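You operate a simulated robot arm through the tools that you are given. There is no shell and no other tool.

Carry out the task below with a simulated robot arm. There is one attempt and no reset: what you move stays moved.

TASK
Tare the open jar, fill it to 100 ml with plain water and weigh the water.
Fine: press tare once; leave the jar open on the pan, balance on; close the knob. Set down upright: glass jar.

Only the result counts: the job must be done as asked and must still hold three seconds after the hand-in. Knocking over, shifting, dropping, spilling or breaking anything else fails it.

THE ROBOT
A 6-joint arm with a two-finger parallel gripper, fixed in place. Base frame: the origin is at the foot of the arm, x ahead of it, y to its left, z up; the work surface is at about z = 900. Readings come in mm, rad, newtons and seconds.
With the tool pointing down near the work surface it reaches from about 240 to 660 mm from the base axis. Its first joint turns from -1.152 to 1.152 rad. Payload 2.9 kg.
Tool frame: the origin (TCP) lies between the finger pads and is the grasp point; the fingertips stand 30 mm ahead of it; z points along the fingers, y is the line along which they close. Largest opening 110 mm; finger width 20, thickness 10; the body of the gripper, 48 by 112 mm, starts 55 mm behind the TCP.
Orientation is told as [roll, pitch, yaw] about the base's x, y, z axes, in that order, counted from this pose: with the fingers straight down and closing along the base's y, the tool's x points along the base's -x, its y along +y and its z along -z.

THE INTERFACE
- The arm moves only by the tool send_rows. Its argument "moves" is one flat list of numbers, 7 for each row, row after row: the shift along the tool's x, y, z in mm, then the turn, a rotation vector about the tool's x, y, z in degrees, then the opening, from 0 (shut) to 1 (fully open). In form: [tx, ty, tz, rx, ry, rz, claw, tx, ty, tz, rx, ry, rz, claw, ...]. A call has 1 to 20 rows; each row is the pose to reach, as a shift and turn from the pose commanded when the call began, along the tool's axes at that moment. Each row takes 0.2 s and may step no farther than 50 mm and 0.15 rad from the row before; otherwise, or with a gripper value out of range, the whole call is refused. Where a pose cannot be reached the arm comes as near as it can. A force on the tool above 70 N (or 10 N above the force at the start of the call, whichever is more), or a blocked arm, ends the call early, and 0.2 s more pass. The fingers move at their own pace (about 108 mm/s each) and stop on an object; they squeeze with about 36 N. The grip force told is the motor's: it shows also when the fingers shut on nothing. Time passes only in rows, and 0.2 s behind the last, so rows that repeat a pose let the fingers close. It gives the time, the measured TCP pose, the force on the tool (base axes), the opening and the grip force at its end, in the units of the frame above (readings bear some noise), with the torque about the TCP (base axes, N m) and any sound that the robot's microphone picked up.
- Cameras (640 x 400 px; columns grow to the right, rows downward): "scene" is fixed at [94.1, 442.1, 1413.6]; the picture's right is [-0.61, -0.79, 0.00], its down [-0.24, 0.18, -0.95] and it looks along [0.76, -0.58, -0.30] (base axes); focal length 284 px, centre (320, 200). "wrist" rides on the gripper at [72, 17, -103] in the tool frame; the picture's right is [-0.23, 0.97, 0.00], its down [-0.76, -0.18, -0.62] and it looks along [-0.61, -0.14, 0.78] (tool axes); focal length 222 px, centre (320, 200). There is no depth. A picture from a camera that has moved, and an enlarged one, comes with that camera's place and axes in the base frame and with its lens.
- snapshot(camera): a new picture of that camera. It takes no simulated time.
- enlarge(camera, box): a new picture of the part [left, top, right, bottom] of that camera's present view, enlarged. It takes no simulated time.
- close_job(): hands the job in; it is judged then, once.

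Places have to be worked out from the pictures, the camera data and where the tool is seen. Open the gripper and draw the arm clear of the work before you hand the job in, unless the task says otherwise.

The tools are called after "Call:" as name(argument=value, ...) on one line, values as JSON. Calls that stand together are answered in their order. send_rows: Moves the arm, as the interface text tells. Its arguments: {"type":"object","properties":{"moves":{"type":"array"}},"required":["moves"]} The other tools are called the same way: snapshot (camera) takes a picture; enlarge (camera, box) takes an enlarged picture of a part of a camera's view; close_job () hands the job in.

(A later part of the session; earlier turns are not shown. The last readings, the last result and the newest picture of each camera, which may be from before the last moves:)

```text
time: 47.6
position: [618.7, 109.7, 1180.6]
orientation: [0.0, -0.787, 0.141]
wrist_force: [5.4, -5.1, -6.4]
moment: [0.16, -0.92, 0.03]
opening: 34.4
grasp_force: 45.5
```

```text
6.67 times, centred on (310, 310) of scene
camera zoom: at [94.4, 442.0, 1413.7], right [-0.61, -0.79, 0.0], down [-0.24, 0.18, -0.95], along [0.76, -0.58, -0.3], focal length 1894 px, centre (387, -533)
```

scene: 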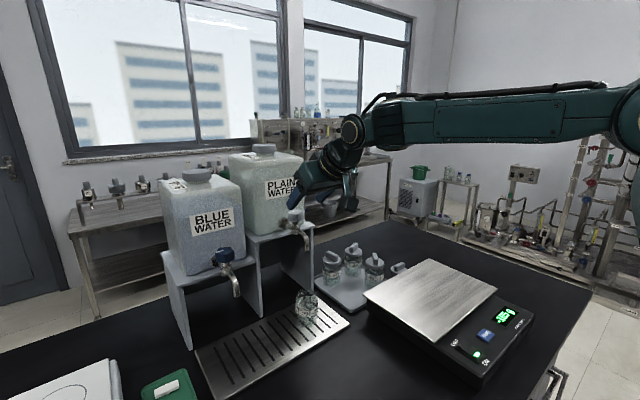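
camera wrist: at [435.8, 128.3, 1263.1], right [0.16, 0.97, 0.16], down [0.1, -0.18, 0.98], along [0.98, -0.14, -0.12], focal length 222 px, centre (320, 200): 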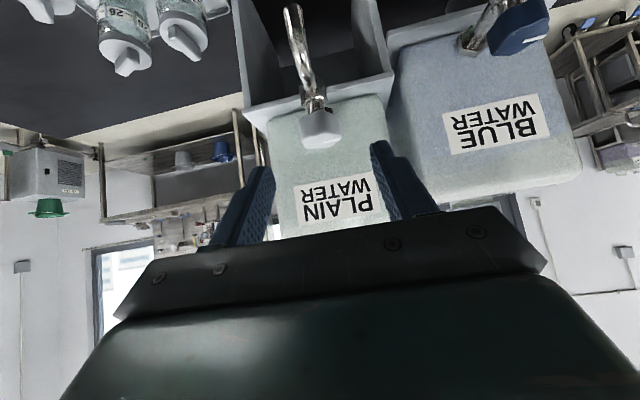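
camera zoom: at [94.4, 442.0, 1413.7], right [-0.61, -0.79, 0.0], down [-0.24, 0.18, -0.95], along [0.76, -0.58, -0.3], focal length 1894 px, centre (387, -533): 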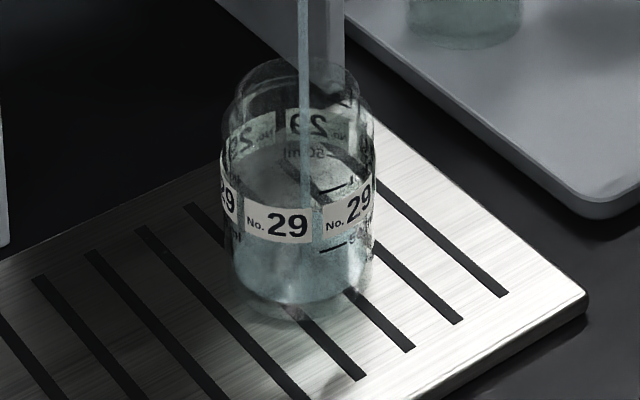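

Call:
enlarge(camera="scene", box=[298, 285, 322, 335])

```text
8.00 times, centred on (310, 310) of scene
camera zoom: at [94.4, 442.0, 1413.7], right [-0.61, -0.79, 0.0], down [-0.24, 0.18, -0.95], along [0.76, -0.58, -0.3], focal length 2273 px, centre (400, -680)
```

zoom: 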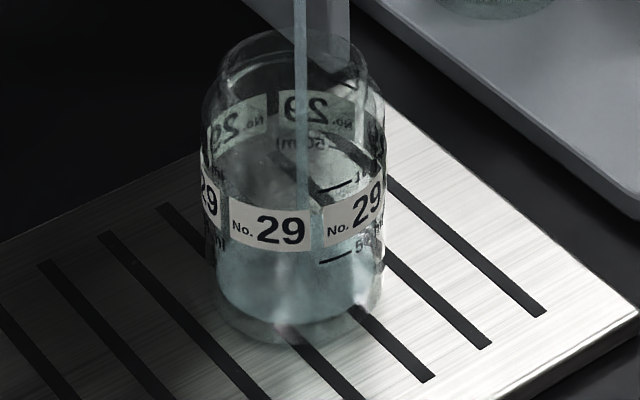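

The level is hard to read behind the label, and the flow may be tens of ml per second, so I close the knob now (turn back 8.4°) and then inspect.

Call:
send_rows(moves=[0, 0, 0, 5.94, 0, 5.94, 0.2])

Call:
enlarge(camera="scene", box=[285, 240, 335, 340])

Call:
enlarge(camera="scene", box=[298, 285, 322, 335])

```text
time: 48.0
position: [619.5, 111.1, 1180.7]
orientation: [-0.001, -0.785, -0.005]
wrist_force: [3.6, -6.0, -5.4]
moment: [0.18, -0.6, 0.55]
opening: 34.2
grasp_force: 45.2
```

```text
4.00 times, centred on (310, 290) of scene
camera zoom: at [94.3, 442.0, 1413.7], right [-0.61, -0.79, 0.0], down [-0.24, 0.18, -0.95], along [0.76, -0.58, -0.3], focal length 1136 px, centre (360, -160)
```

zoom: 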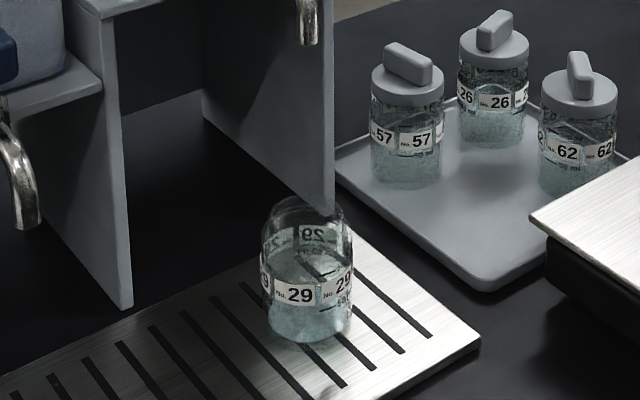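

```text
8.00 times, centred on (310, 310) of scene
camera zoom: at [94.3, 442.0, 1413.7], right [-0.61, -0.79, 0.0], down [-0.24, 0.18, -0.95], along [0.76, -0.58, -0.3], focal length 2273 px, centre (400, -680)
```

zoom: 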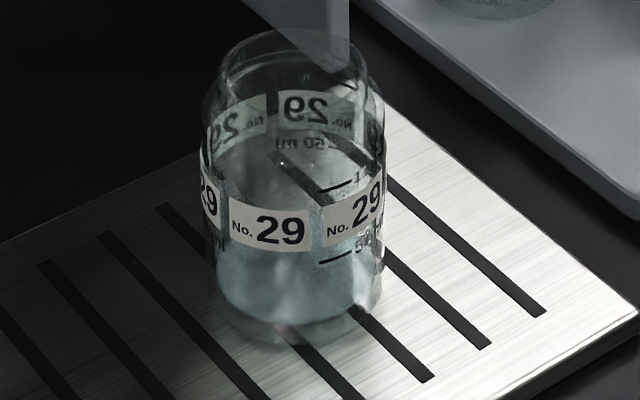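

The stream has stopped with the knob back at its stop, and the level looks to be about at the 50 ml line. I give a second, slightly shorter timed pulse (about 8° for ~1 s) in one call, ending closed.

Call:
send_rows(moves=[0, 0, 0, -5.94, 0, -5.94, 0.2, 0, 0, 0, -5.94, 0, -5.94, 0.2, 0, 0, 0, -5.94, 0, -5.94, 0.2, 0, 0, 0, -5.94, 0, -5.94, 0.2, 0, 0, 0, 0, 0, 0, 0.2])

Call:
enlarge(camera="scene", box=[298, 285, 322, 335])

Call:
enlarge(camera="scene", box=[260, 200, 360, 340])

```text
time: 49.2
position: [619.4, 110.3, 1180.3]
orientation: [0.001, -0.785, -0.006]
wrist_force: [0.2, -5.6, -3.6]
moment: [0.17, -0.09, 0.64]
opening: 34.3
grasp_force: 45.2
```

```text
8.00 times, centred on (310, 310) of scene
camera zoom: at [94.2, 441.9, 1413.7], right [-0.61, -0.79, 0.0], down [-0.24, 0.18, -0.95], along [0.76, -0.58, -0.3], focal length 2273 px, centre (400, -680)
```

zoom: 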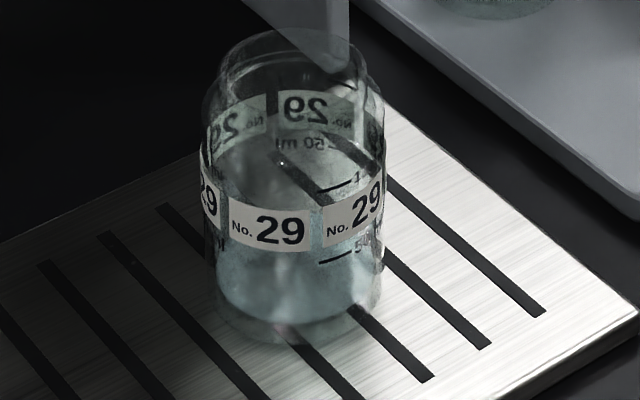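

```text
2.86 times, centred on (310, 270) of scene
camera zoom: at [94.2, 441.9, 1413.7], right [-0.61, -0.79, 0.0], down [-0.24, 0.18, -0.95], along [0.76, -0.58, -0.3], focal length 812 px, centre (349, 0)
```

zoom: 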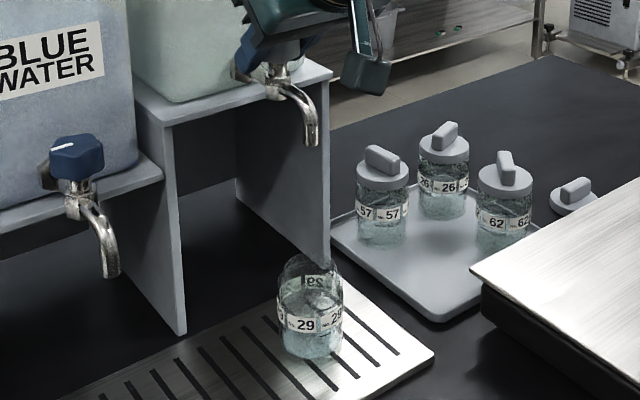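

The level looks nearly unchanged, so I should verify the pulse actually opened the valve. I turn 8.4° again in one row and look for the stream.

Call:
send_rows(moves=[0, 0, 0, -5.94, 0, -5.94, 0.2])

Call:
enlarge(camera="scene", box=[285, 240, 335, 340])

Call:
enlarge(camera="wrist", box=[240, 80, 420, 220])

```text
time: 49.6
position: [618.4, 110.2, 1180.7]
orientation: [0.0, -0.786, 0.138]
wrist_force: [-0.9, -5.6, -4.5]
moment: [-0.24, 0.22, -0.04]
opening: 34.1
grasp_force: 44.5
```

```text
4.00 times, centred on (310, 290) of scene
camera zoom: at [94.1, 442.0, 1413.7], right [-0.61, -0.79, 0.0], down [-0.24, 0.18, -0.95], along [0.76, -0.58, -0.3], focal length 1136 px, centre (360, -160)
```

zoom: 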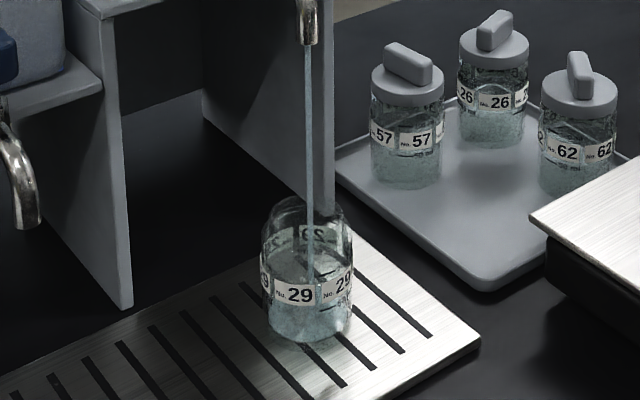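

```text
2.86 times, centred on (330, 150) of wrist
camera zoom: at [493.7, 110.2, 1204.1], right [0.02, 0.99, 0.16], down [0.12, -0.16, 0.98], along [0.99, 0.0, -0.12], focal length 635 px, centre (291, 343)
```

zoom: 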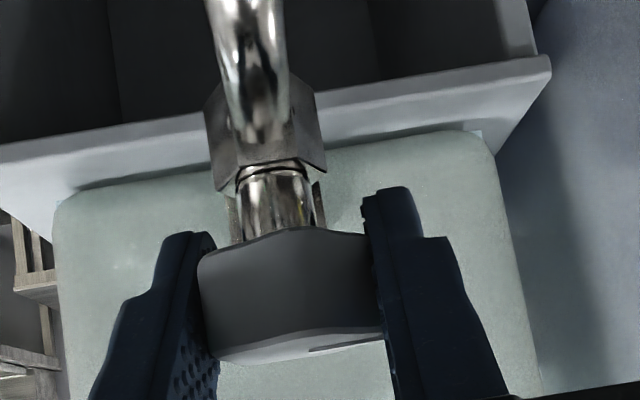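

Call:
enlarge(camera="scene", box=[298, 285, 322, 335])

Call:
send_rows(moves=[0, 0, 0, 5.94, 0, 5.94, 0.2])

Call:
enlarge(camera="scene", box=[298, 275, 322, 325])

```text
8.00 times, centred on (310, 310) of scene
camera zoom: at [94.1, 442.0, 1413.7], right [-0.61, -0.79, 0.0], down [-0.24, 0.18, -0.95], along [0.76, -0.58, -0.3], focal length 2273 px, centre (400, -680)
```

zoom: 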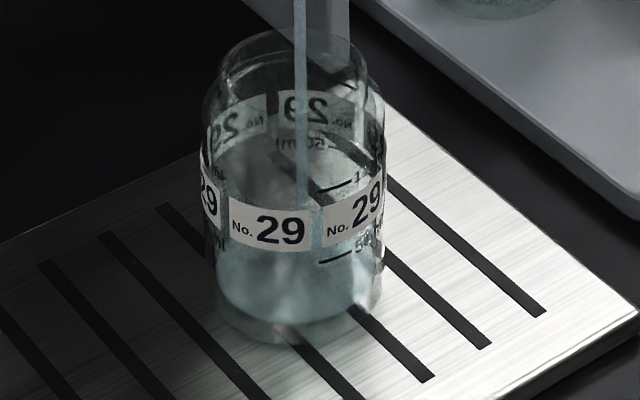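

```text
time: 50.0
position: [619.8, 110.6, 1180.0]
orientation: [0.0, -0.784, -0.004]
wrist_force: [-3.5, -3.7, -4.8]
moment: [0.17, -0.19, 0.48]
opening: 34.2
grasp_force: 45.2
```

```text
8.00 times, centred on (310, 300) of scene
camera zoom: at [94.1, 442.0, 1413.7], right [-0.61, -0.79, 0.0], down [-0.24, 0.18, -0.95], along [0.76, -0.58, -0.3], focal length 2273 px, centre (400, -600)
```

zoom: 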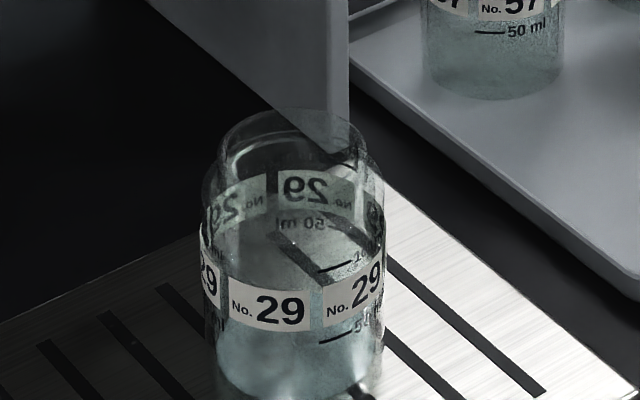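

I'll get a proper side view of the level: release the (closed) knob, retreat and bring the wrist camera level with the jar.

Call:
send_rows(moves=[0, 0, 0, 0, 0, 0, 0.4, 0, 0, 0, 0, 0, 0, 0.6, 0, 0, 0, 0, 0, 0, 0.6, 0, 0, -40, 0, 0, 0, 0.6, 0, 0, -82, 0, 0, 0, 0.6])

Call:
enlarge(camera="scene", box=[260, 190, 360, 340])

Call:
enlarge(camera="wrist", box=[260, 40, 400, 220])

```text
time: 51.2
position: [560.7, 110.6, 1237.6]
orientation: [-0.001, -0.785, -0.007]
wrist_force: [0.2, -0.5, -0.8]
moment: [-0.01, -0.03, -0.03]
opening: 66.1
grasp_force: 0.0
```

```text
2.67 times, centred on (310, 265) of scene
camera zoom: at [94.1, 442.2, 1413.6], right [-0.61, -0.79, 0.0], down [-0.24, 0.18, -0.95], along [0.76, -0.58, -0.3], focal length 758 px, centre (347, 27)
```

zoom: 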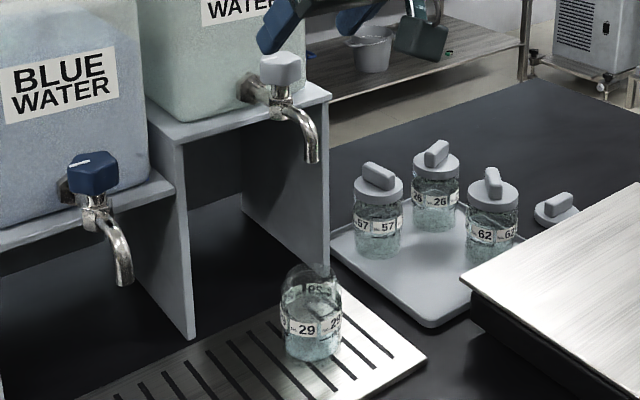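

```text
2.22 times, centred on (330, 130) of wrist
camera zoom: at [436.7, 129.2, 1261.5], right [0.17, 0.97, 0.16], down [0.1, -0.18, 0.98], along [0.98, -0.15, -0.12], focal length 494 px, centre (298, 356)
```

zoom: 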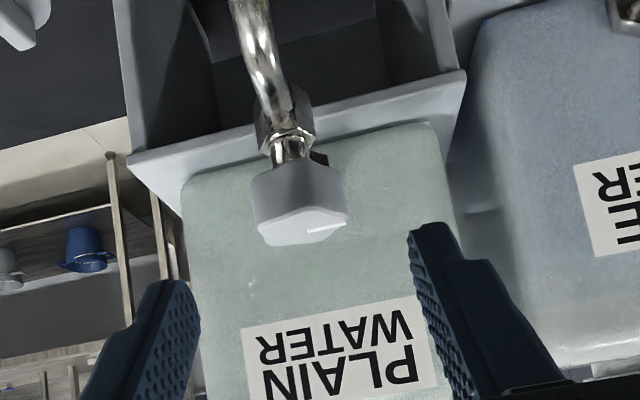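

The knob is back at its original closed mark and nothing drips. Now I lower the arm in front of the jar for a side view.

Call:
send_rows(moves=[31.8, 0, -31.8, 0, 0, 0, 0.7, 70.7, 0, -42.4, 0, 0, 0, 0.7, 109.6, 0, -17.7, 0, 0, 0, 0.7, 141.4, 0, 14.1, 0, 0, 0, 0.7, 173.2, 0, 46, 0, 0, 0, 0.7, 205, 0, 77.8, 0, 0, 0, 0.7, 236.9, 0, 109.6, 0, 0, 0, 0.7, 263, 0, 135.8, 0, 0, 0, 0.7, 263, 0, 135.8, 0, 0, 0, 0.7])

Call:
snapshot(camera="wrist")

Call:
enlarge(camera="wrist", box=[280, 100, 370, 220])

```text
time: 53.2
position: [470.8, 113.0, 953.8]
orientation: [0.001, -0.787, -0.007]
wrist_force: [0.2, 0.8, -0.1]
moment: [0.0, 0.01, 0.01]
opening: 77.2
grasp_force: 0.1
```

```text
taken
camera wrist: at [346.4, 130.1, 976.8], right [0.17, 0.97, 0.16], down [0.1, -0.18, 0.98], along [0.98, -0.15, -0.12], focal length 222 px, centre (320, 200)
```

wrist: 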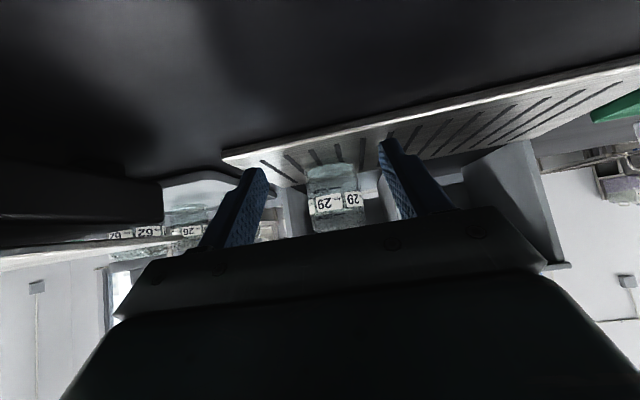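

```text
3.33 times, centred on (325, 160) of wrist
camera zoom: at [346.4, 130.1, 976.8], right [0.17, 0.97, 0.16], down [0.1, -0.18, 0.98], along [0.98, -0.15, -0.12], focal length 740 px, centre (303, 333)
```

zoom: 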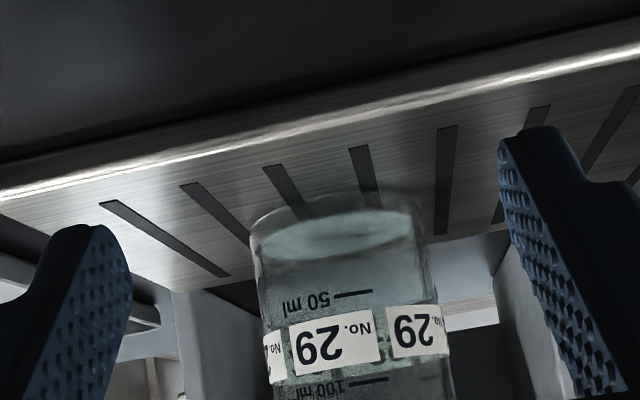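

Call:
enlarge(camera="wrist", box=[300, 150, 370, 220])

```text
5.71 times, centred on (335, 185) of wrist
camera zoom: at [346.4, 130.1, 976.8], right [0.17, 0.97, 0.16], down [0.1, -0.18, 0.98], along [0.98, -0.15, -0.12], focal length 1269 px, centre (234, 286)
```

zoom: 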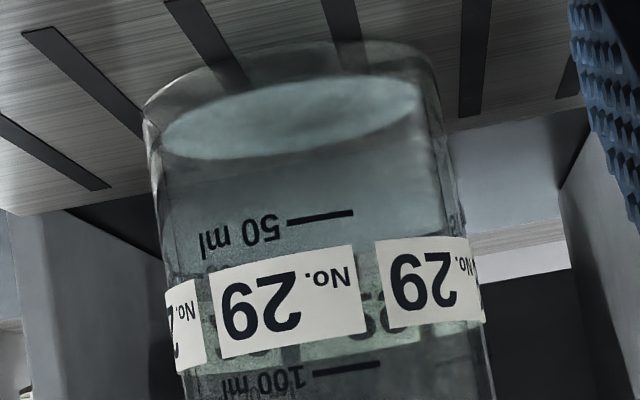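

Call:
enlarge(camera="wrist", box=[305, 170, 370, 220])

Call:
enlarge(camera="scene", box=[298, 275, 322, 325])

```text
8.00 times, centred on (338, 195) of wrist
camera zoom: at [346.4, 130.1, 976.8], right [0.17, 0.97, 0.16], down [0.1, -0.18, 0.98], along [0.98, -0.15, -0.12], focal length 1777 px, centre (180, 240)
```

zoom: 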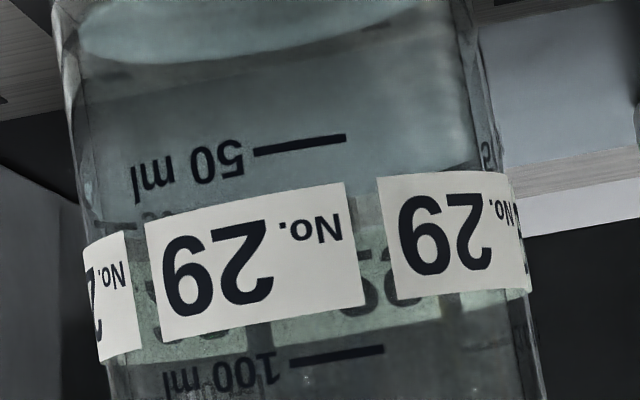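

```text
8.00 times, centred on (310, 300) of scene
camera zoom: at [94.1, 442.2, 1413.6], right [-0.61, -0.79, 0.0], down [-0.24, 0.18, -0.95], along [0.76, -0.58, -0.3], focal length 2273 px, centre (400, -600)
```

zoom: 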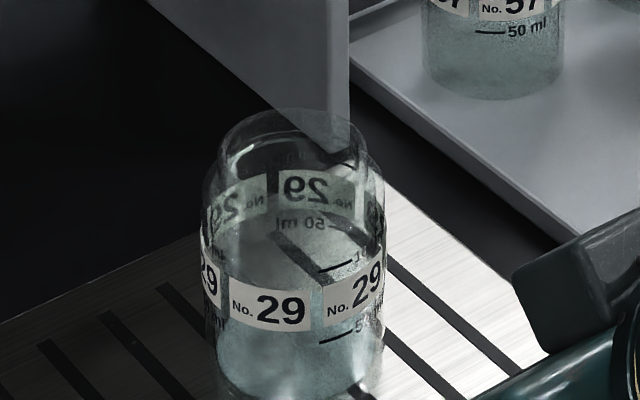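

The tint boundary suggests roughly 50 ml, but it's ambiguous. I raise the camera for a view down onto the water surface.

Call:
send_rows(moves=[-38.9, -1, -14.9, 0, 0, 0, 0.7, -77.8, -2, -29.7, 0, 0, 0, 0.7, -77.8, -2, -29.7, 0, 0, 0, 0.7])

Call:
enlarge(camera="wrist", box=[260, 50, 380, 190])

Call:
enlarge(camera="wrist", box=[285, 80, 355, 150])

```text
time: 54.0
position: [506.7, 110.4, 1032.8]
orientation: [-0.001, -0.788, -0.005]
wrist_force: [-1.0, 0.0, 0.3]
moment: [0.01, -0.01, -0.01]
opening: 76.9
grasp_force: 0.0
```

```text
2.86 times, centred on (320, 120) of wrist
camera zoom: at [382.0, 129.3, 1055.3], right [0.17, 0.97, 0.16], down [0.1, -0.18, 0.98], along [0.98, -0.15, -0.12], focal length 635 px, centre (320, 429)
```

zoom: 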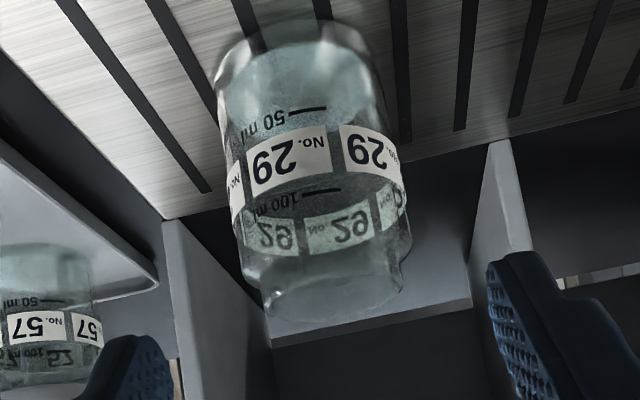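

```text
5.71 times, centred on (320, 115) of wrist
camera zoom: at [382.0, 129.3, 1055.3], right [0.17, 0.97, 0.16], down [0.1, -0.18, 0.98], along [0.98, -0.15, -0.12], focal length 1269 px, centre (320, 686)
```

zoom: 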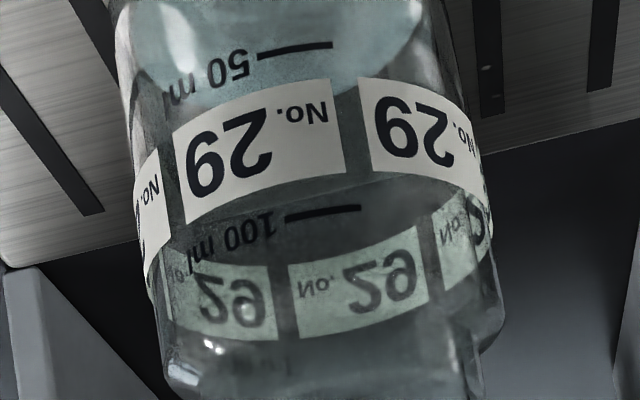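

Call:
enlarge(camera="wrist", box=[292, 95, 352, 135])

Call:
enlarge(camera="wrist", box=[292, 55, 352, 95])

```text
10.00 times, centred on (322, 115) of wrist
camera zoom: at [382.0, 129.3, 1055.3], right [0.17, 0.97, 0.16], down [0.1, -0.18, 0.98], along [0.98, -0.15, -0.12], focal length 2221 px, centre (300, 1050)
```

zoom: 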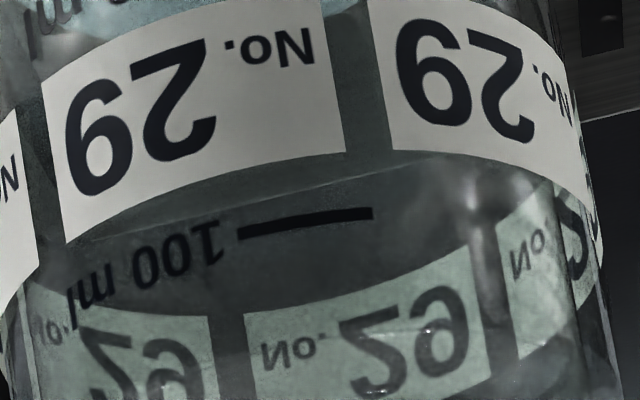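

```text
10.00 times, centred on (322, 75) of wrist
camera zoom: at [382.0, 129.3, 1055.3], right [0.17, 0.97, 0.16], down [0.1, -0.18, 0.98], along [0.98, -0.15, -0.12], focal length 2221 px, centre (300, 1450)
```

zoom: 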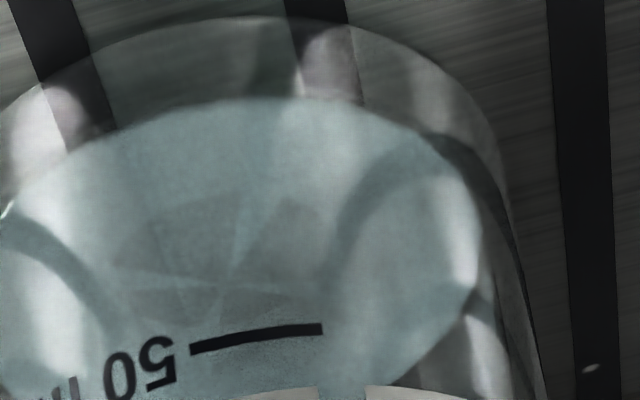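

The view from here is still ambiguous, so I'll weigh what's in the jar to calibrate the flow. First I re-grip the jar along the tool axis.

Call:
send_rows(moves=[0.5, -0.2, 35, 0, 0, 0, 0.7, 1, -0.4, 65, 0, 0, 0, 0.7, 1.6, -0.4, 90, 0, 0, 0, 0.7, 1.6, -0.4, 103, 0, 0, 0, 0.7])

Call:
enlarge(camera="wrist", box=[230, 40, 430, 240])

```text
time: 55.0
position: [577.6, 108.0, 958.1]
orientation: [0.001, -0.788, -0.006]
wrist_force: [-0.3, 0.5, 0.8]
moment: [0.04, -0.02, -0.02]
opening: 77.3
grasp_force: 0.1
```

```text
2.00 times, centred on (330, 140) of wrist
camera zoom: at [453.6, 127.0, 981.8], right [0.17, 0.97, 0.16], down [0.1, -0.18, 0.98], along [0.98, -0.15, -0.12], focal length 444 px, centre (300, 320)
```

zoom: 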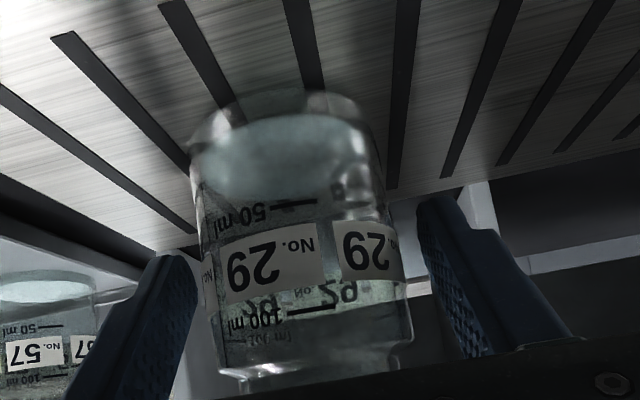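

Call:
send_rows(moves=[0, 1, 0, 0, 0, 0, 0.58, 0, 1, 0, 0, 0, 0, 0.48, 0, 1, 0, 0, 0, 0, 0.4, 0, 1, 0, 0, 0, 0, 0.4])

```text
time: 56.0
position: [577.0, 109.6, 957.8]
orientation: [0.001, -0.788, -0.007]
wrist_force: [0.3, 0.2, -0.2]
moment: [-0.02, -0.07, -0.03]
opening: 54.9
grasp_force: 35.7
```

Gripped again. I lift gently, back out from under the spout and rise, at slow speed.

Call:
send_rows(moves=[-5.7, 0, -5.7, 0, 0, 0, 0.4, -15.6, 0, -15.6, 0, 0, 0, 0.4, -1.4, 0, -29.7, 0, 0, 0, 0.4, 16.3, 0, -47.4, 0, 0, 0, 0.4, 33.9, 0, -65, 0, 0, 0, 0.4, 51.6, 0, -82.7, 0, 0, 0, 0.4, 67.9, 0, -99, 0, 0, 0, 0.4, 65.8, 0, -115.2, 0, 0, 0, 0.4, 48.1, 0, -132.9, 0, 0, 0, 0.4, 30.4, 0, -150.6, 0, 0, 0, 0.4, 12.7, 0, -168.3, 0, 0, 0, 0.4, 6.4, 0, -174.6, 0, 0, 0, 0.4, 6.4, 0, -174.6, 0, 0, 0, 0.4])

Call:
snapshot(camera="scene")

Call:
enlarge(camera="wrist", box=[230, 40, 430, 240])

```text
time: 58.8
position: [448.0, 110.6, 1078.1]
orientation: [-0.002, -0.785, -0.007]
wrist_force: [-0.6, 0.0, -2.5]
moment: [0.0, 0.01, -0.01]
opening: 54.9
grasp_force: 36.0
```

```text
taken
```

scene: 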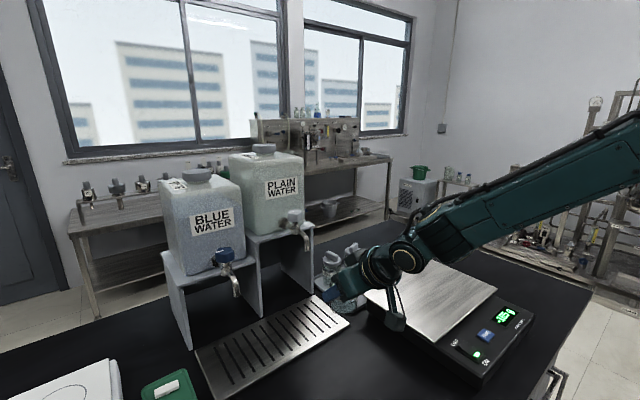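

```text
2.00 times, centred on (330, 140) of wrist
camera zoom: at [324.0, 127.7, 1100.9], right [0.17, 0.97, 0.16], down [0.1, -0.18, 0.98], along [0.98, -0.15, -0.12], focal length 444 px, centre (300, 320)
```

zoom: 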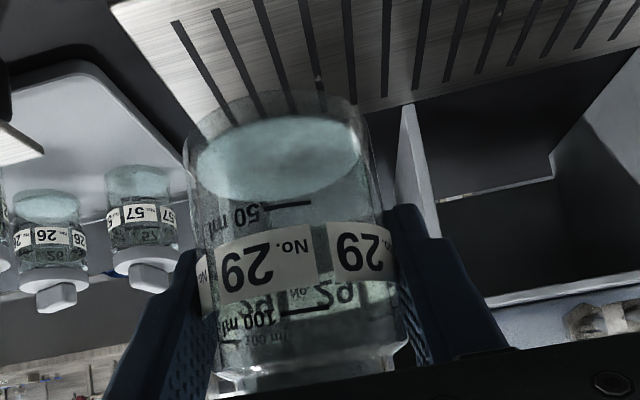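

Carrying it slowly back over the pan and lowering to just above it.

Call:
send_rows(moves=[1.45, -15, -1.45, 0, 0, 0, 0.4, 2.9, -40, -2.9, 0, 0, 0, 0.4, 4.4, -67, -4.4, 0, 0, 0, 0.4, 5.8, -95, -5.8, 0, 0, 0, 0.4, 7.3, -123, -7.3, 0, 0, 0, 0.4, 8.7, -151, -8.7, 0, 0, 0, 0.4, 10.2, -179, -10.2, 0, 0, 0, 0.4, 11.6, -207, -11.6, 0, 0, 0, 0.4, 13, -232, -13, 0, 0, 0, 0.4, 14.5, -249.5, -14.5, 0, 0, 0, 0.4, 32.2, -249.5, 3.2, 0, 0, 0, 0.4, 46.3, -249.5, 17.3, 0, 0, 0, 0.4, 52, -249.5, 23, 0, 0, 0, 0.4, 52, -249.5, 23, 0, 0, 0, 0.4])

Call:
enlarge(camera="scene", box=[380, 220, 560, 360])

```text
time: 61.8
position: [428.3, -138.8, 1023.6]
orientation: [0.001, -0.787, -0.003]
wrist_force: [0.3, -0.2, -1.5]
moment: [0.01, -0.01, -0.01]
opening: 54.9
grasp_force: 36.2
```

```text
2.86 times, centred on (470, 290) of scene
camera zoom: at [94.1, 442.1, 1413.6], right [-0.61, -0.79, 0.0], down [-0.24, 0.18, -0.95], along [0.76, -0.58, -0.3], focal length 812 px, centre (-109, -57)
```

zoom: 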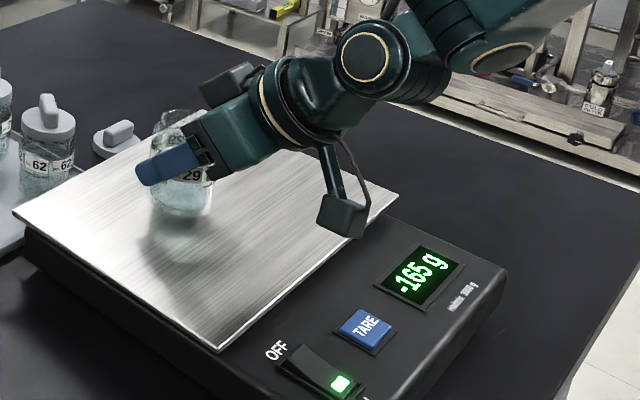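

Display reads -165 g with the jar off. Lowering in small steps to contact.

Call:
send_rows(moves=[2.1, 0, 2.1, 0, 0, 0, 0.4, 3.5, 0, 3.5, 0, 0, 0, 0.4, 4.6, 0, 4.6, 0, 0, 0, 0.4])

Call:
enlarge(camera="scene", box=[380, 220, 560, 360])

```text
time: 62.6
position: [427.2, -138.2, 1017.8]
orientation: [0.001, -0.786, -0.007]
wrist_force: [-0.1, -0.3, -2.5]
moment: [0.02, 0.01, 0.0]
opening: 55.1
grasp_force: 35.9
```

```text
2.86 times, centred on (470, 290) of scene
camera zoom: at [94.1, 442.1, 1413.6], right [-0.61, -0.79, 0.0], down [-0.24, 0.18, -0.95], along [0.76, -0.58, -0.3], focal length 812 px, centre (-109, -57)
```

zoom: 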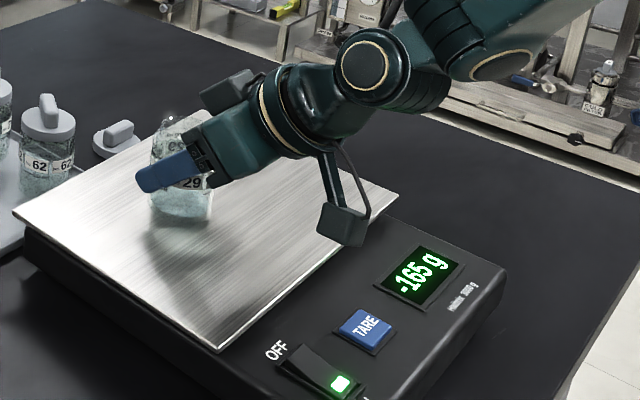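

Call:
send_rows(moves=[0.7, 0, 0.7, 0, 0, 0, 0.4, 1.1, 0, 1.1, 0, 0, 0, 0.4])

Call:
enlarge(camera="scene", box=[380, 220, 560, 360])

```text
time: 63.2
position: [425.9, -140.2, 1015.9]
orientation: [0.001, -0.788, -0.007]
wrist_force: [-0.4, -0.4, -1.7]
moment: [-0.01, 0.0, 0.02]
opening: 55.0
grasp_force: 36.3
```

```text
2.86 times, centred on (470, 290) of scene
camera zoom: at [94.1, 442.1, 1413.6], right [-0.61, -0.79, 0.0], down [-0.24, 0.18, -0.95], along [0.76, -0.58, -0.3], focal length 812 px, centre (-109, -57)
```

zoom: 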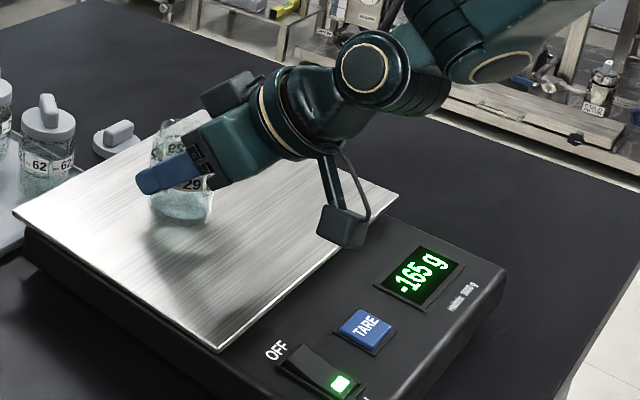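

Call:
send_rows(moves=[0.6, 0, 0.6, 0, 0, 0, 0.4, 1.1, 0, 1.1, 0, 0, 0, 0.4])

Call:
enlarge(camera="scene", box=[380, 220, 560, 360])

```text
time: 63.8
position: [427.1, -139.5, 1014.9]
orientation: [0.0, -0.79, -0.005]
wrist_force: [-2.1, 1.9, 7.8]
moment: [0.05, 0.31, -0.04]
opening: 54.9
grasp_force: 35.8
```

```text
2.86 times, centred on (470, 290) of scene
camera zoom: at [93.9, 442.2, 1413.6], right [-0.61, -0.79, 0.0], down [-0.24, 0.18, -0.95], along [0.76, -0.58, -0.3], focal length 812 px, centre (-109, -57)
```

zoom: 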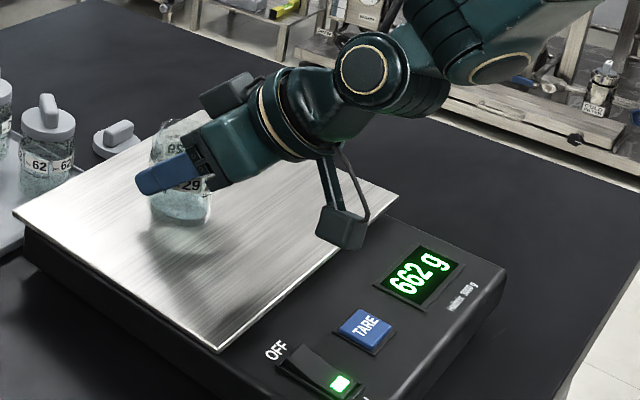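

Contact. I ease up 0.8 mm and open the fingers so the balance shows the water alone.

Call:
send_rows(moves=[-0.6, 0, -0.6, 0, 0, 0, 0.4, -0.6, 0, -0.6, 0, 0, 0, 0.52, -0.6, 0, -0.6, 0, 0, 0, 0.6, -0.6, 0, -0.6, 0, 0, 0, 0.7, -0.6, 0, -0.6, 0, 0, 0, 0.7])

Call:
enlarge(camera="scene", box=[380, 220, 560, 360])

```text
time: 65.0
position: [427.1, -139.6, 1016.4]
orientation: [0.0, -0.788, -0.009]
wrist_force: [-0.9, 0.5, -0.9]
moment: [-0.03, -0.01, 0.01]
opening: 77.3
grasp_force: 0.0
```

```text
2.86 times, centred on (470, 290) of scene
camera zoom: at [94.1, 442.1, 1413.6], right [-0.61, -0.79, 0.0], down [-0.24, 0.18, -0.95], along [0.76, -0.58, -0.3], focal length 812 px, centre (-109, -57)
```

zoom: 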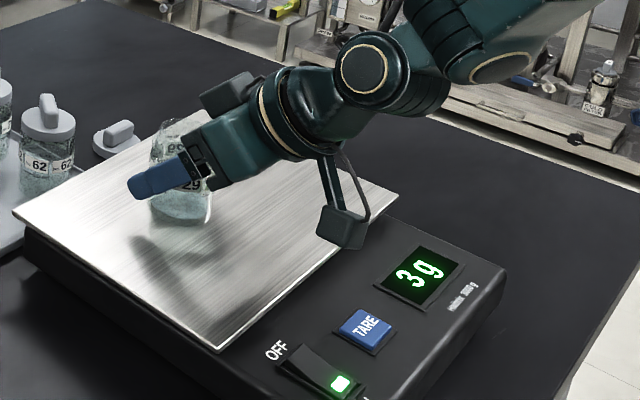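

Only 3 g after those short pulses, so flow at 8° is just about 1 ml/s, and the disc I saw really was the water surface near the floor. I re-grip the jar and take it back for a longer, wider-open fill.

Call:
send_rows(moves=[0, 0, 0, 0, 0, 0, 0.58, 0, 0, 0, 0, 0, 0, 0.48, 0, 0, 0, 0, 0, 0, 0.4, 0, 0, 0, 0, 0, 0, 0.4, -10.6, 0, -10.6, 0, 0, 0, 0.4, -28, 0, -28, 0, 0, 0, 0.4, -42.4, 0, -42.4, 0, 0, 0, 0.4, -45.2, 42, -39.6, 0, 0, 0, 0.4, -48.1, 84, -36.8, 0, 0, 0, 0.4, -50.9, 126, -33.9, 0, 0, 0, 0.4, -53.7, 168, -31.1, 0, 0, 0, 0.4, -56.6, 210, -28.3, 0, 0, 0, 0.4, -58, 250, -26.9, 0, 0, 0, 0.4, -58, 250, -26.9, 0, 0, 0, 0.4])

Call:
snapshot(camera="scene")

```text
time: 68.0
position: [448.2, 113.6, 1077.2]
orientation: [-0.001, -0.788, -0.007]
wrist_force: [0.1, 0.2, -0.6]
moment: [-0.04, 0.03, 0.02]
opening: 54.6
grasp_force: 36.2
```

```text
taken
```

scene: 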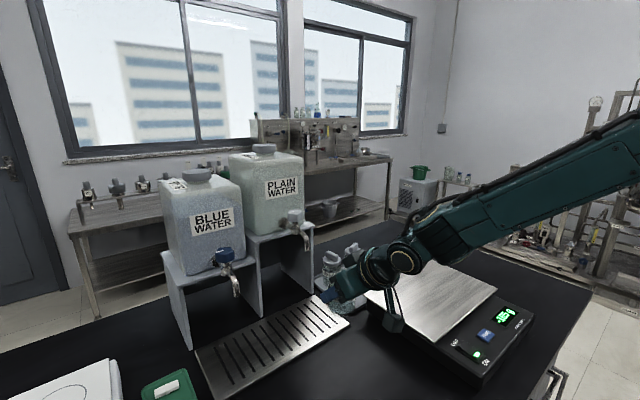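

Call:
enlarge(camera="wrist", box=[230, 40, 430, 240])

```text
2.00 times, centred on (330, 140) of wrist
camera zoom: at [324.5, 131.5, 1099.9], right [0.17, 0.97, 0.16], down [0.1, -0.18, 0.98], along [0.98, -0.15, -0.12], focal length 444 px, centre (300, 320)
```

zoom: 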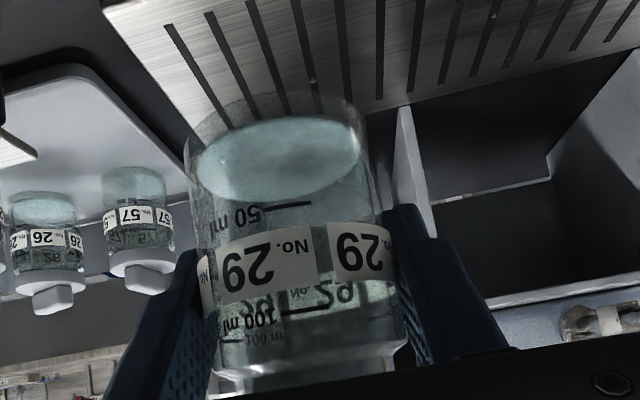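

I notice small bright specks on the drip tray; let me look closer to see whether they're droplets or just highlights.

Call:
enlarge(camera="scene", box=[190, 285, 355, 400])

Call:
enlarge(camera="wrist", box=[290, 20, 490, 110])

```text
3.48 times, centred on (272, 342) of scene
camera zoom: at [94.1, 442.2, 1413.6], right [-0.61, -0.79, 0.0], down [-0.24, 0.18, -0.95], along [0.76, -0.58, -0.3], focal length 988 px, centre (485, -296)
```

zoom: 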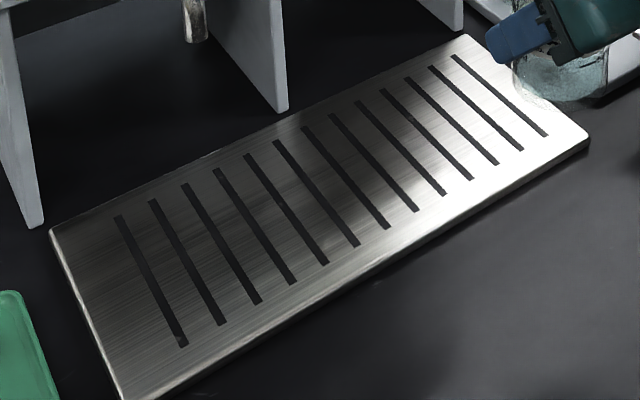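

```text
3.20 times, centred on (390, 65) of wrist
camera zoom: at [324.5, 131.5, 1099.9], right [0.17, 0.97, 0.16], down [0.1, -0.18, 0.98], along [0.98, -0.15, -0.12], focal length 711 px, centre (96, 632)
```

zoom: 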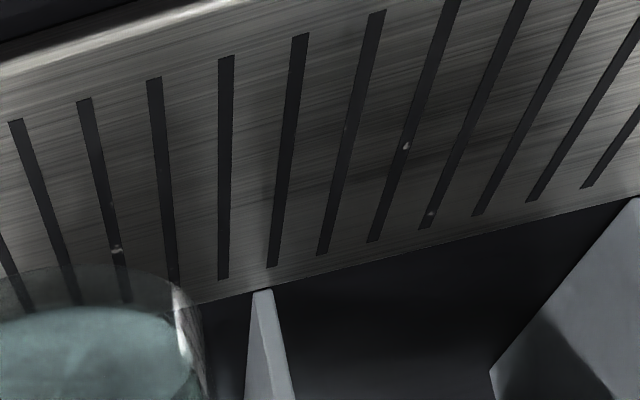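

The specks sit in slots far from the jar too, so they look like tray texture. Moving the jar back under the spout, correcting y by -3 mm.

Call:
send_rows(moves=[3.5, -1, 46, 0, 0, 0, 0.4, 7.1, -2, 91.9, 0, 0, 0, 0.4, 4.9, -3, 132.2, 0, 0, 0, 0.4, -14.8, -3, 152, 0, 0, 0, 0.4, -23.3, -3, 160.5, 0, 0, 0, 0.4, -23.3, -3, 160.5, 0, 0, 0, 0.4])

Call:
enlarge(camera="scene", box=[240, 210, 380, 350])

Call:
enlarge(camera="wrist", box=[230, 40, 430, 240])

```text
time: 69.4
position: [581.3, 105.7, 977.1]
orientation: [-0.001, -0.787, -0.006]
wrist_force: [0.0, 0.6, -1.8]
moment: [0.0, 0.0, -0.03]
opening: 54.9
grasp_force: 36.1
```

```text
2.86 times, centred on (310, 280) of scene
camera zoom: at [94.1, 442.2, 1413.6], right [-0.61, -0.79, 0.0], down [-0.24, 0.18, -0.95], along [0.76, -0.58, -0.3], focal length 812 px, centre (349, -29)
```

zoom: 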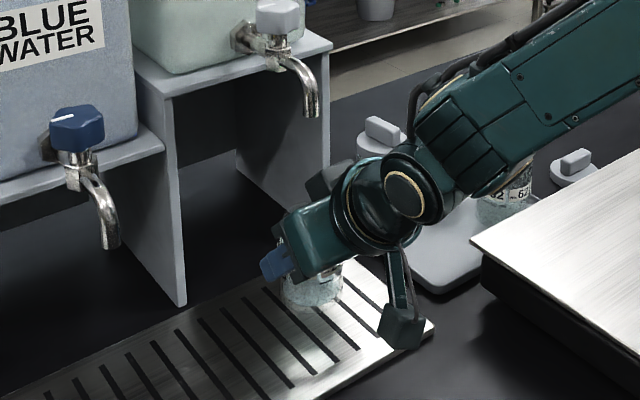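

```text
2.00 times, centred on (330, 140) of wrist
camera zoom: at [457.3, 124.9, 1001.2], right [0.17, 0.97, 0.16], down [0.1, -0.18, 0.98], along [0.98, -0.15, -0.12], focal length 444 px, centre (300, 320)
```

zoom: 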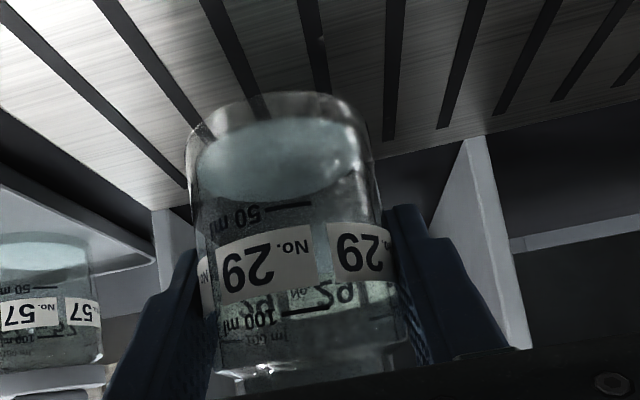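

Both the readings and the picture show it about 4 mm too far to -y and 2 mm too far in x; I correct that before lowering.

Call:
send_rows(moves=[1, 2, -1, 0, 0, 0.4, 0.4, 1.4, 3.8, -1.4, 0, 0, 0.4, 0.4, 1.4, 3.8, -1.4, 0, 0, 0.4, 0.4])

Call:
enlarge(camera="scene", box=[240, 210, 380, 350])

```text
time: 70.2
position: [578.1, 110.8, 978.2]
orientation: [0.007, -0.787, -0.017]
wrist_force: [-0.5, -0.6, -0.8]
moment: [0.04, 0.02, 0.03]
opening: 55.0
grasp_force: 35.7
```

```text
2.86 times, centred on (310, 280) of scene
camera zoom: at [94.1, 442.2, 1413.6], right [-0.61, -0.79, 0.0], down [-0.24, 0.18, -0.95], along [0.76, -0.58, -0.3], focal length 812 px, centre (349, -29)
```

zoom: 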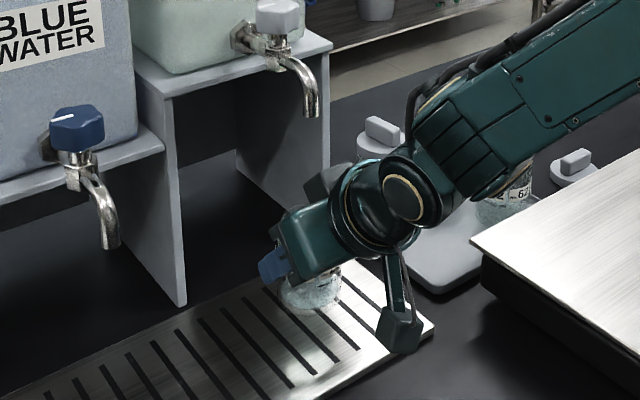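

Position is right now; I undo a small roll I introduced and lower toward the tray.

Call:
send_rows(moves=[5.7, 0, 5.7, -0.25, 0, -0.65, 0.4, 10.6, 0, 10.6, -0.25, 0, -0.65, 0.4, 12, 0, 12, -0.25, 0, -0.65, 0.4])

```text
time: 71.0
position: [579.0, 110.0, 961.9]
orientation: [-0.001, -0.787, 0.0]
wrist_force: [0.2, -0.2, -2.1]
moment: [0.01, 0.0, -0.03]
opening: 54.8
grasp_force: 36.0
```

Orientation is clean and the jar hangs about 3 mm above the tray. Continuing down in 1 mm steps.

Call:
send_rows(moves=[0.7, 0, 0.7, 0, 0, 0, 0.4, 1.4, 0, 1.4, 0, 0, 0, 0.4, 2.1, 0, 2.1, 0, 0, 0, 0.4])

```text
time: 71.8
position: [578.8, 108.6, 959.8]
orientation: [-0.001, -0.787, 0.0]
wrist_force: [-0.3, 0.7, -1.6]
moment: [-0.03, 0.02, 0.01]
opening: 54.9
grasp_force: 36.2
```

Call:
send_rows(moves=[0.7, 0, 0.7, 0, 0, 0, 0.4, 1.4, 0, 1.4, 0, 0, 0, 0.4])

```text
time: 72.4
position: [580.0, 110.6, 959.0]
orientation: [0.004, -0.789, -0.002]
wrist_force: [-1.2, -0.9, 8.4]
moment: [-0.09, 0.26, 0.02]
opening: 55.0
grasp_force: 36.0
```

Touchdown (8 N). I release the jar and retreat along the tool axis.

Call:
send_rows(moves=[-0.5, 0, -0.5, 0, 0, 0, 0.4, -0.5, 0, -0.5, 0, 0, 0, 0.52, -0.5, 0, -0.5, 0, 0, 0, 0.6, -0.5, 0, -0.5, 0, 0, 0, 0.7, -0.5, 0, -0.5, 0, 0, 0, 0.7, -0.5, 0, -30, 0, 0, 0, 0.7, -0.5, 0, -70, 0, 0, 0, 0.7, -0.5, 0, -110, 0, 0, 0, 0.7, -0.5, 0, -110, 0, 0, 0, 0.7])

Call:
enlarge(camera="scene", box=[250, 200, 370, 340])

Call:
enlarge(camera="wrist", box=[260, 50, 380, 190])

```text
time: 74.4
position: [501.8, 110.7, 1036.0]
orientation: [0.0, -0.786, 0.0]
wrist_force: [0.0, 0.0, -0.3]
moment: [-0.04, 0.01, 0.04]
opening: 77.1
grasp_force: 0.1
```

```text
2.86 times, centred on (310, 270) of scene
camera zoom: at [94.0, 442.1, 1413.6], right [-0.61, -0.79, 0.0], down [-0.24, 0.18, -0.95], along [0.76, -0.58, -0.3], focal length 812 px, centre (349, 0)
```

zoom: 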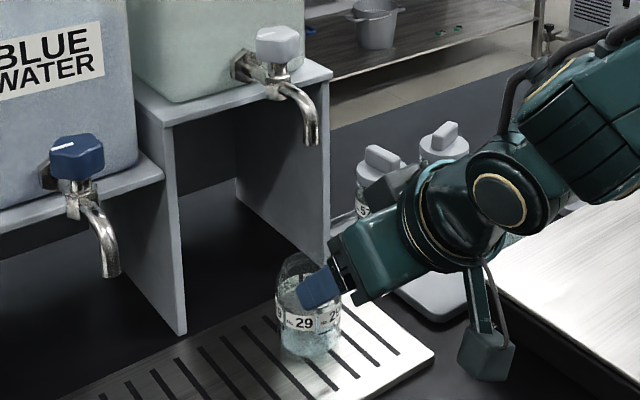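

```text
2.86 times, centred on (320, 120) of wrist
camera zoom: at [377.0, 128.8, 1059.3], right [0.16, 0.97, 0.16], down [0.1, -0.18, 0.98], along [0.98, -0.14, -0.12], focal length 635 px, centre (320, 429)
```

zoom: 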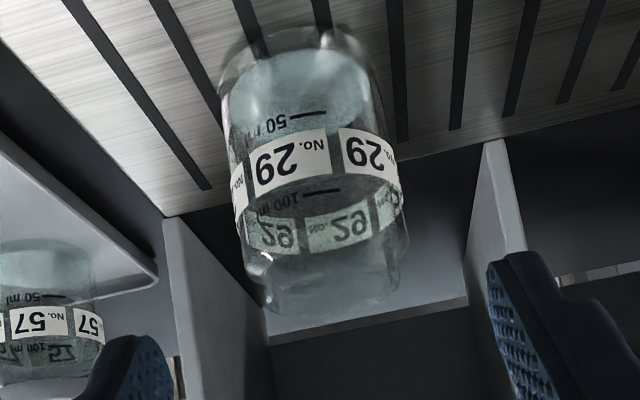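

The jar is back under the spout. Returning to the knob pre-grasp as before.

Call:
send_rows(moves=[-29, 0, -29, 0, 0, 0, 0.6, -58, 0, -58, 0, 0, 0, 0.6, -87, 0, -87, 0, 0, 0, 0.6, -116, 0, -116, 0, 0, 0, 0.6, -143.5, 0, -143.5, 0, 0, 0, 0.6, -165, 0, -122, 0, 0, 0, 0.6, -186.6, 0, -100.4, 0, 0, 0, 0.6, -186.6, 0, -70, 0, 0, 0, 0.6, -186.6, 0, -40, 0, 0, 0, 0.6, -186.6, 0, -40, 0, 0, 0, 0.6])

Call:
enlarge(camera="wrist", box=[240, 80, 420, 220])

```text
time: 76.6
position: [603.5, 109.3, 1196.0]
orientation: [0.001, -0.787, 0.001]
wrist_force: [0.0, 0.1, -0.8]
moment: [0.01, -0.03, 0.03]
opening: 66.0
grasp_force: 0.0
```

```text
2.86 times, centred on (330, 150) of wrist
camera zoom: at [479.3, 127.2, 1219.7], right [0.16, 0.97, 0.16], down [0.1, -0.18, 0.98], along [0.98, -0.14, -0.12], focal length 635 px, centre (291, 343)
```

zoom: 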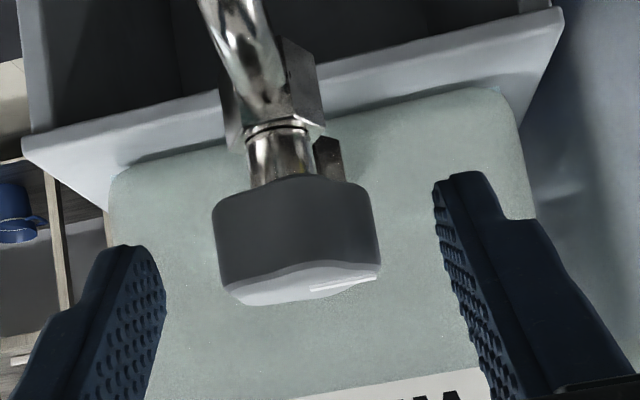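

Aligned with the knob as before. Advancing the last 22 mm and closing on it.

Call:
send_rows(moves=[0, 0.3, 12, 0, 0, 0, 0.6, 0, 0.5, 22, 0, 0, 0, 0.6, 0, 0.5, 22, 0, 0, 0, 0.5, 0, 0.5, 22, 0, 0, 0, 0.4, 0, 0.5, 22, 0, 0, 0, 0.3, 0, 0.5, 22, 0, 0, 0, 0.2, 0, 0.5, 22, 0, 0, 0, 0.2])

Call:
enlarge(camera="wrist", box=[240, 80, 420, 220])

```text
time: 78.2
position: [619.8, 109.9, 1179.9]
orientation: [0.0, -0.786, 0.0]
wrist_force: [2.6, -0.9, -2.1]
moment: [-0.07, -0.07, 0.02]
opening: 34.1
grasp_force: 44.9
```

```text
2.86 times, centred on (330, 150) of wrist
camera zoom: at [495.3, 128.1, 1203.7], right [0.16, 0.97, 0.16], down [0.1, -0.18, 0.98], along [0.98, -0.14, -0.12], focal length 635 px, centre (291, 343)
```

zoom: 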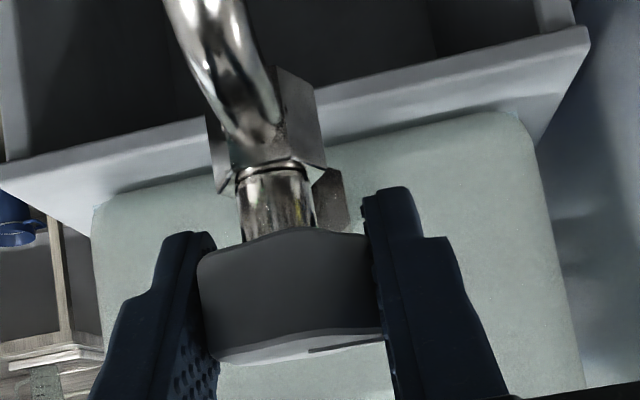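

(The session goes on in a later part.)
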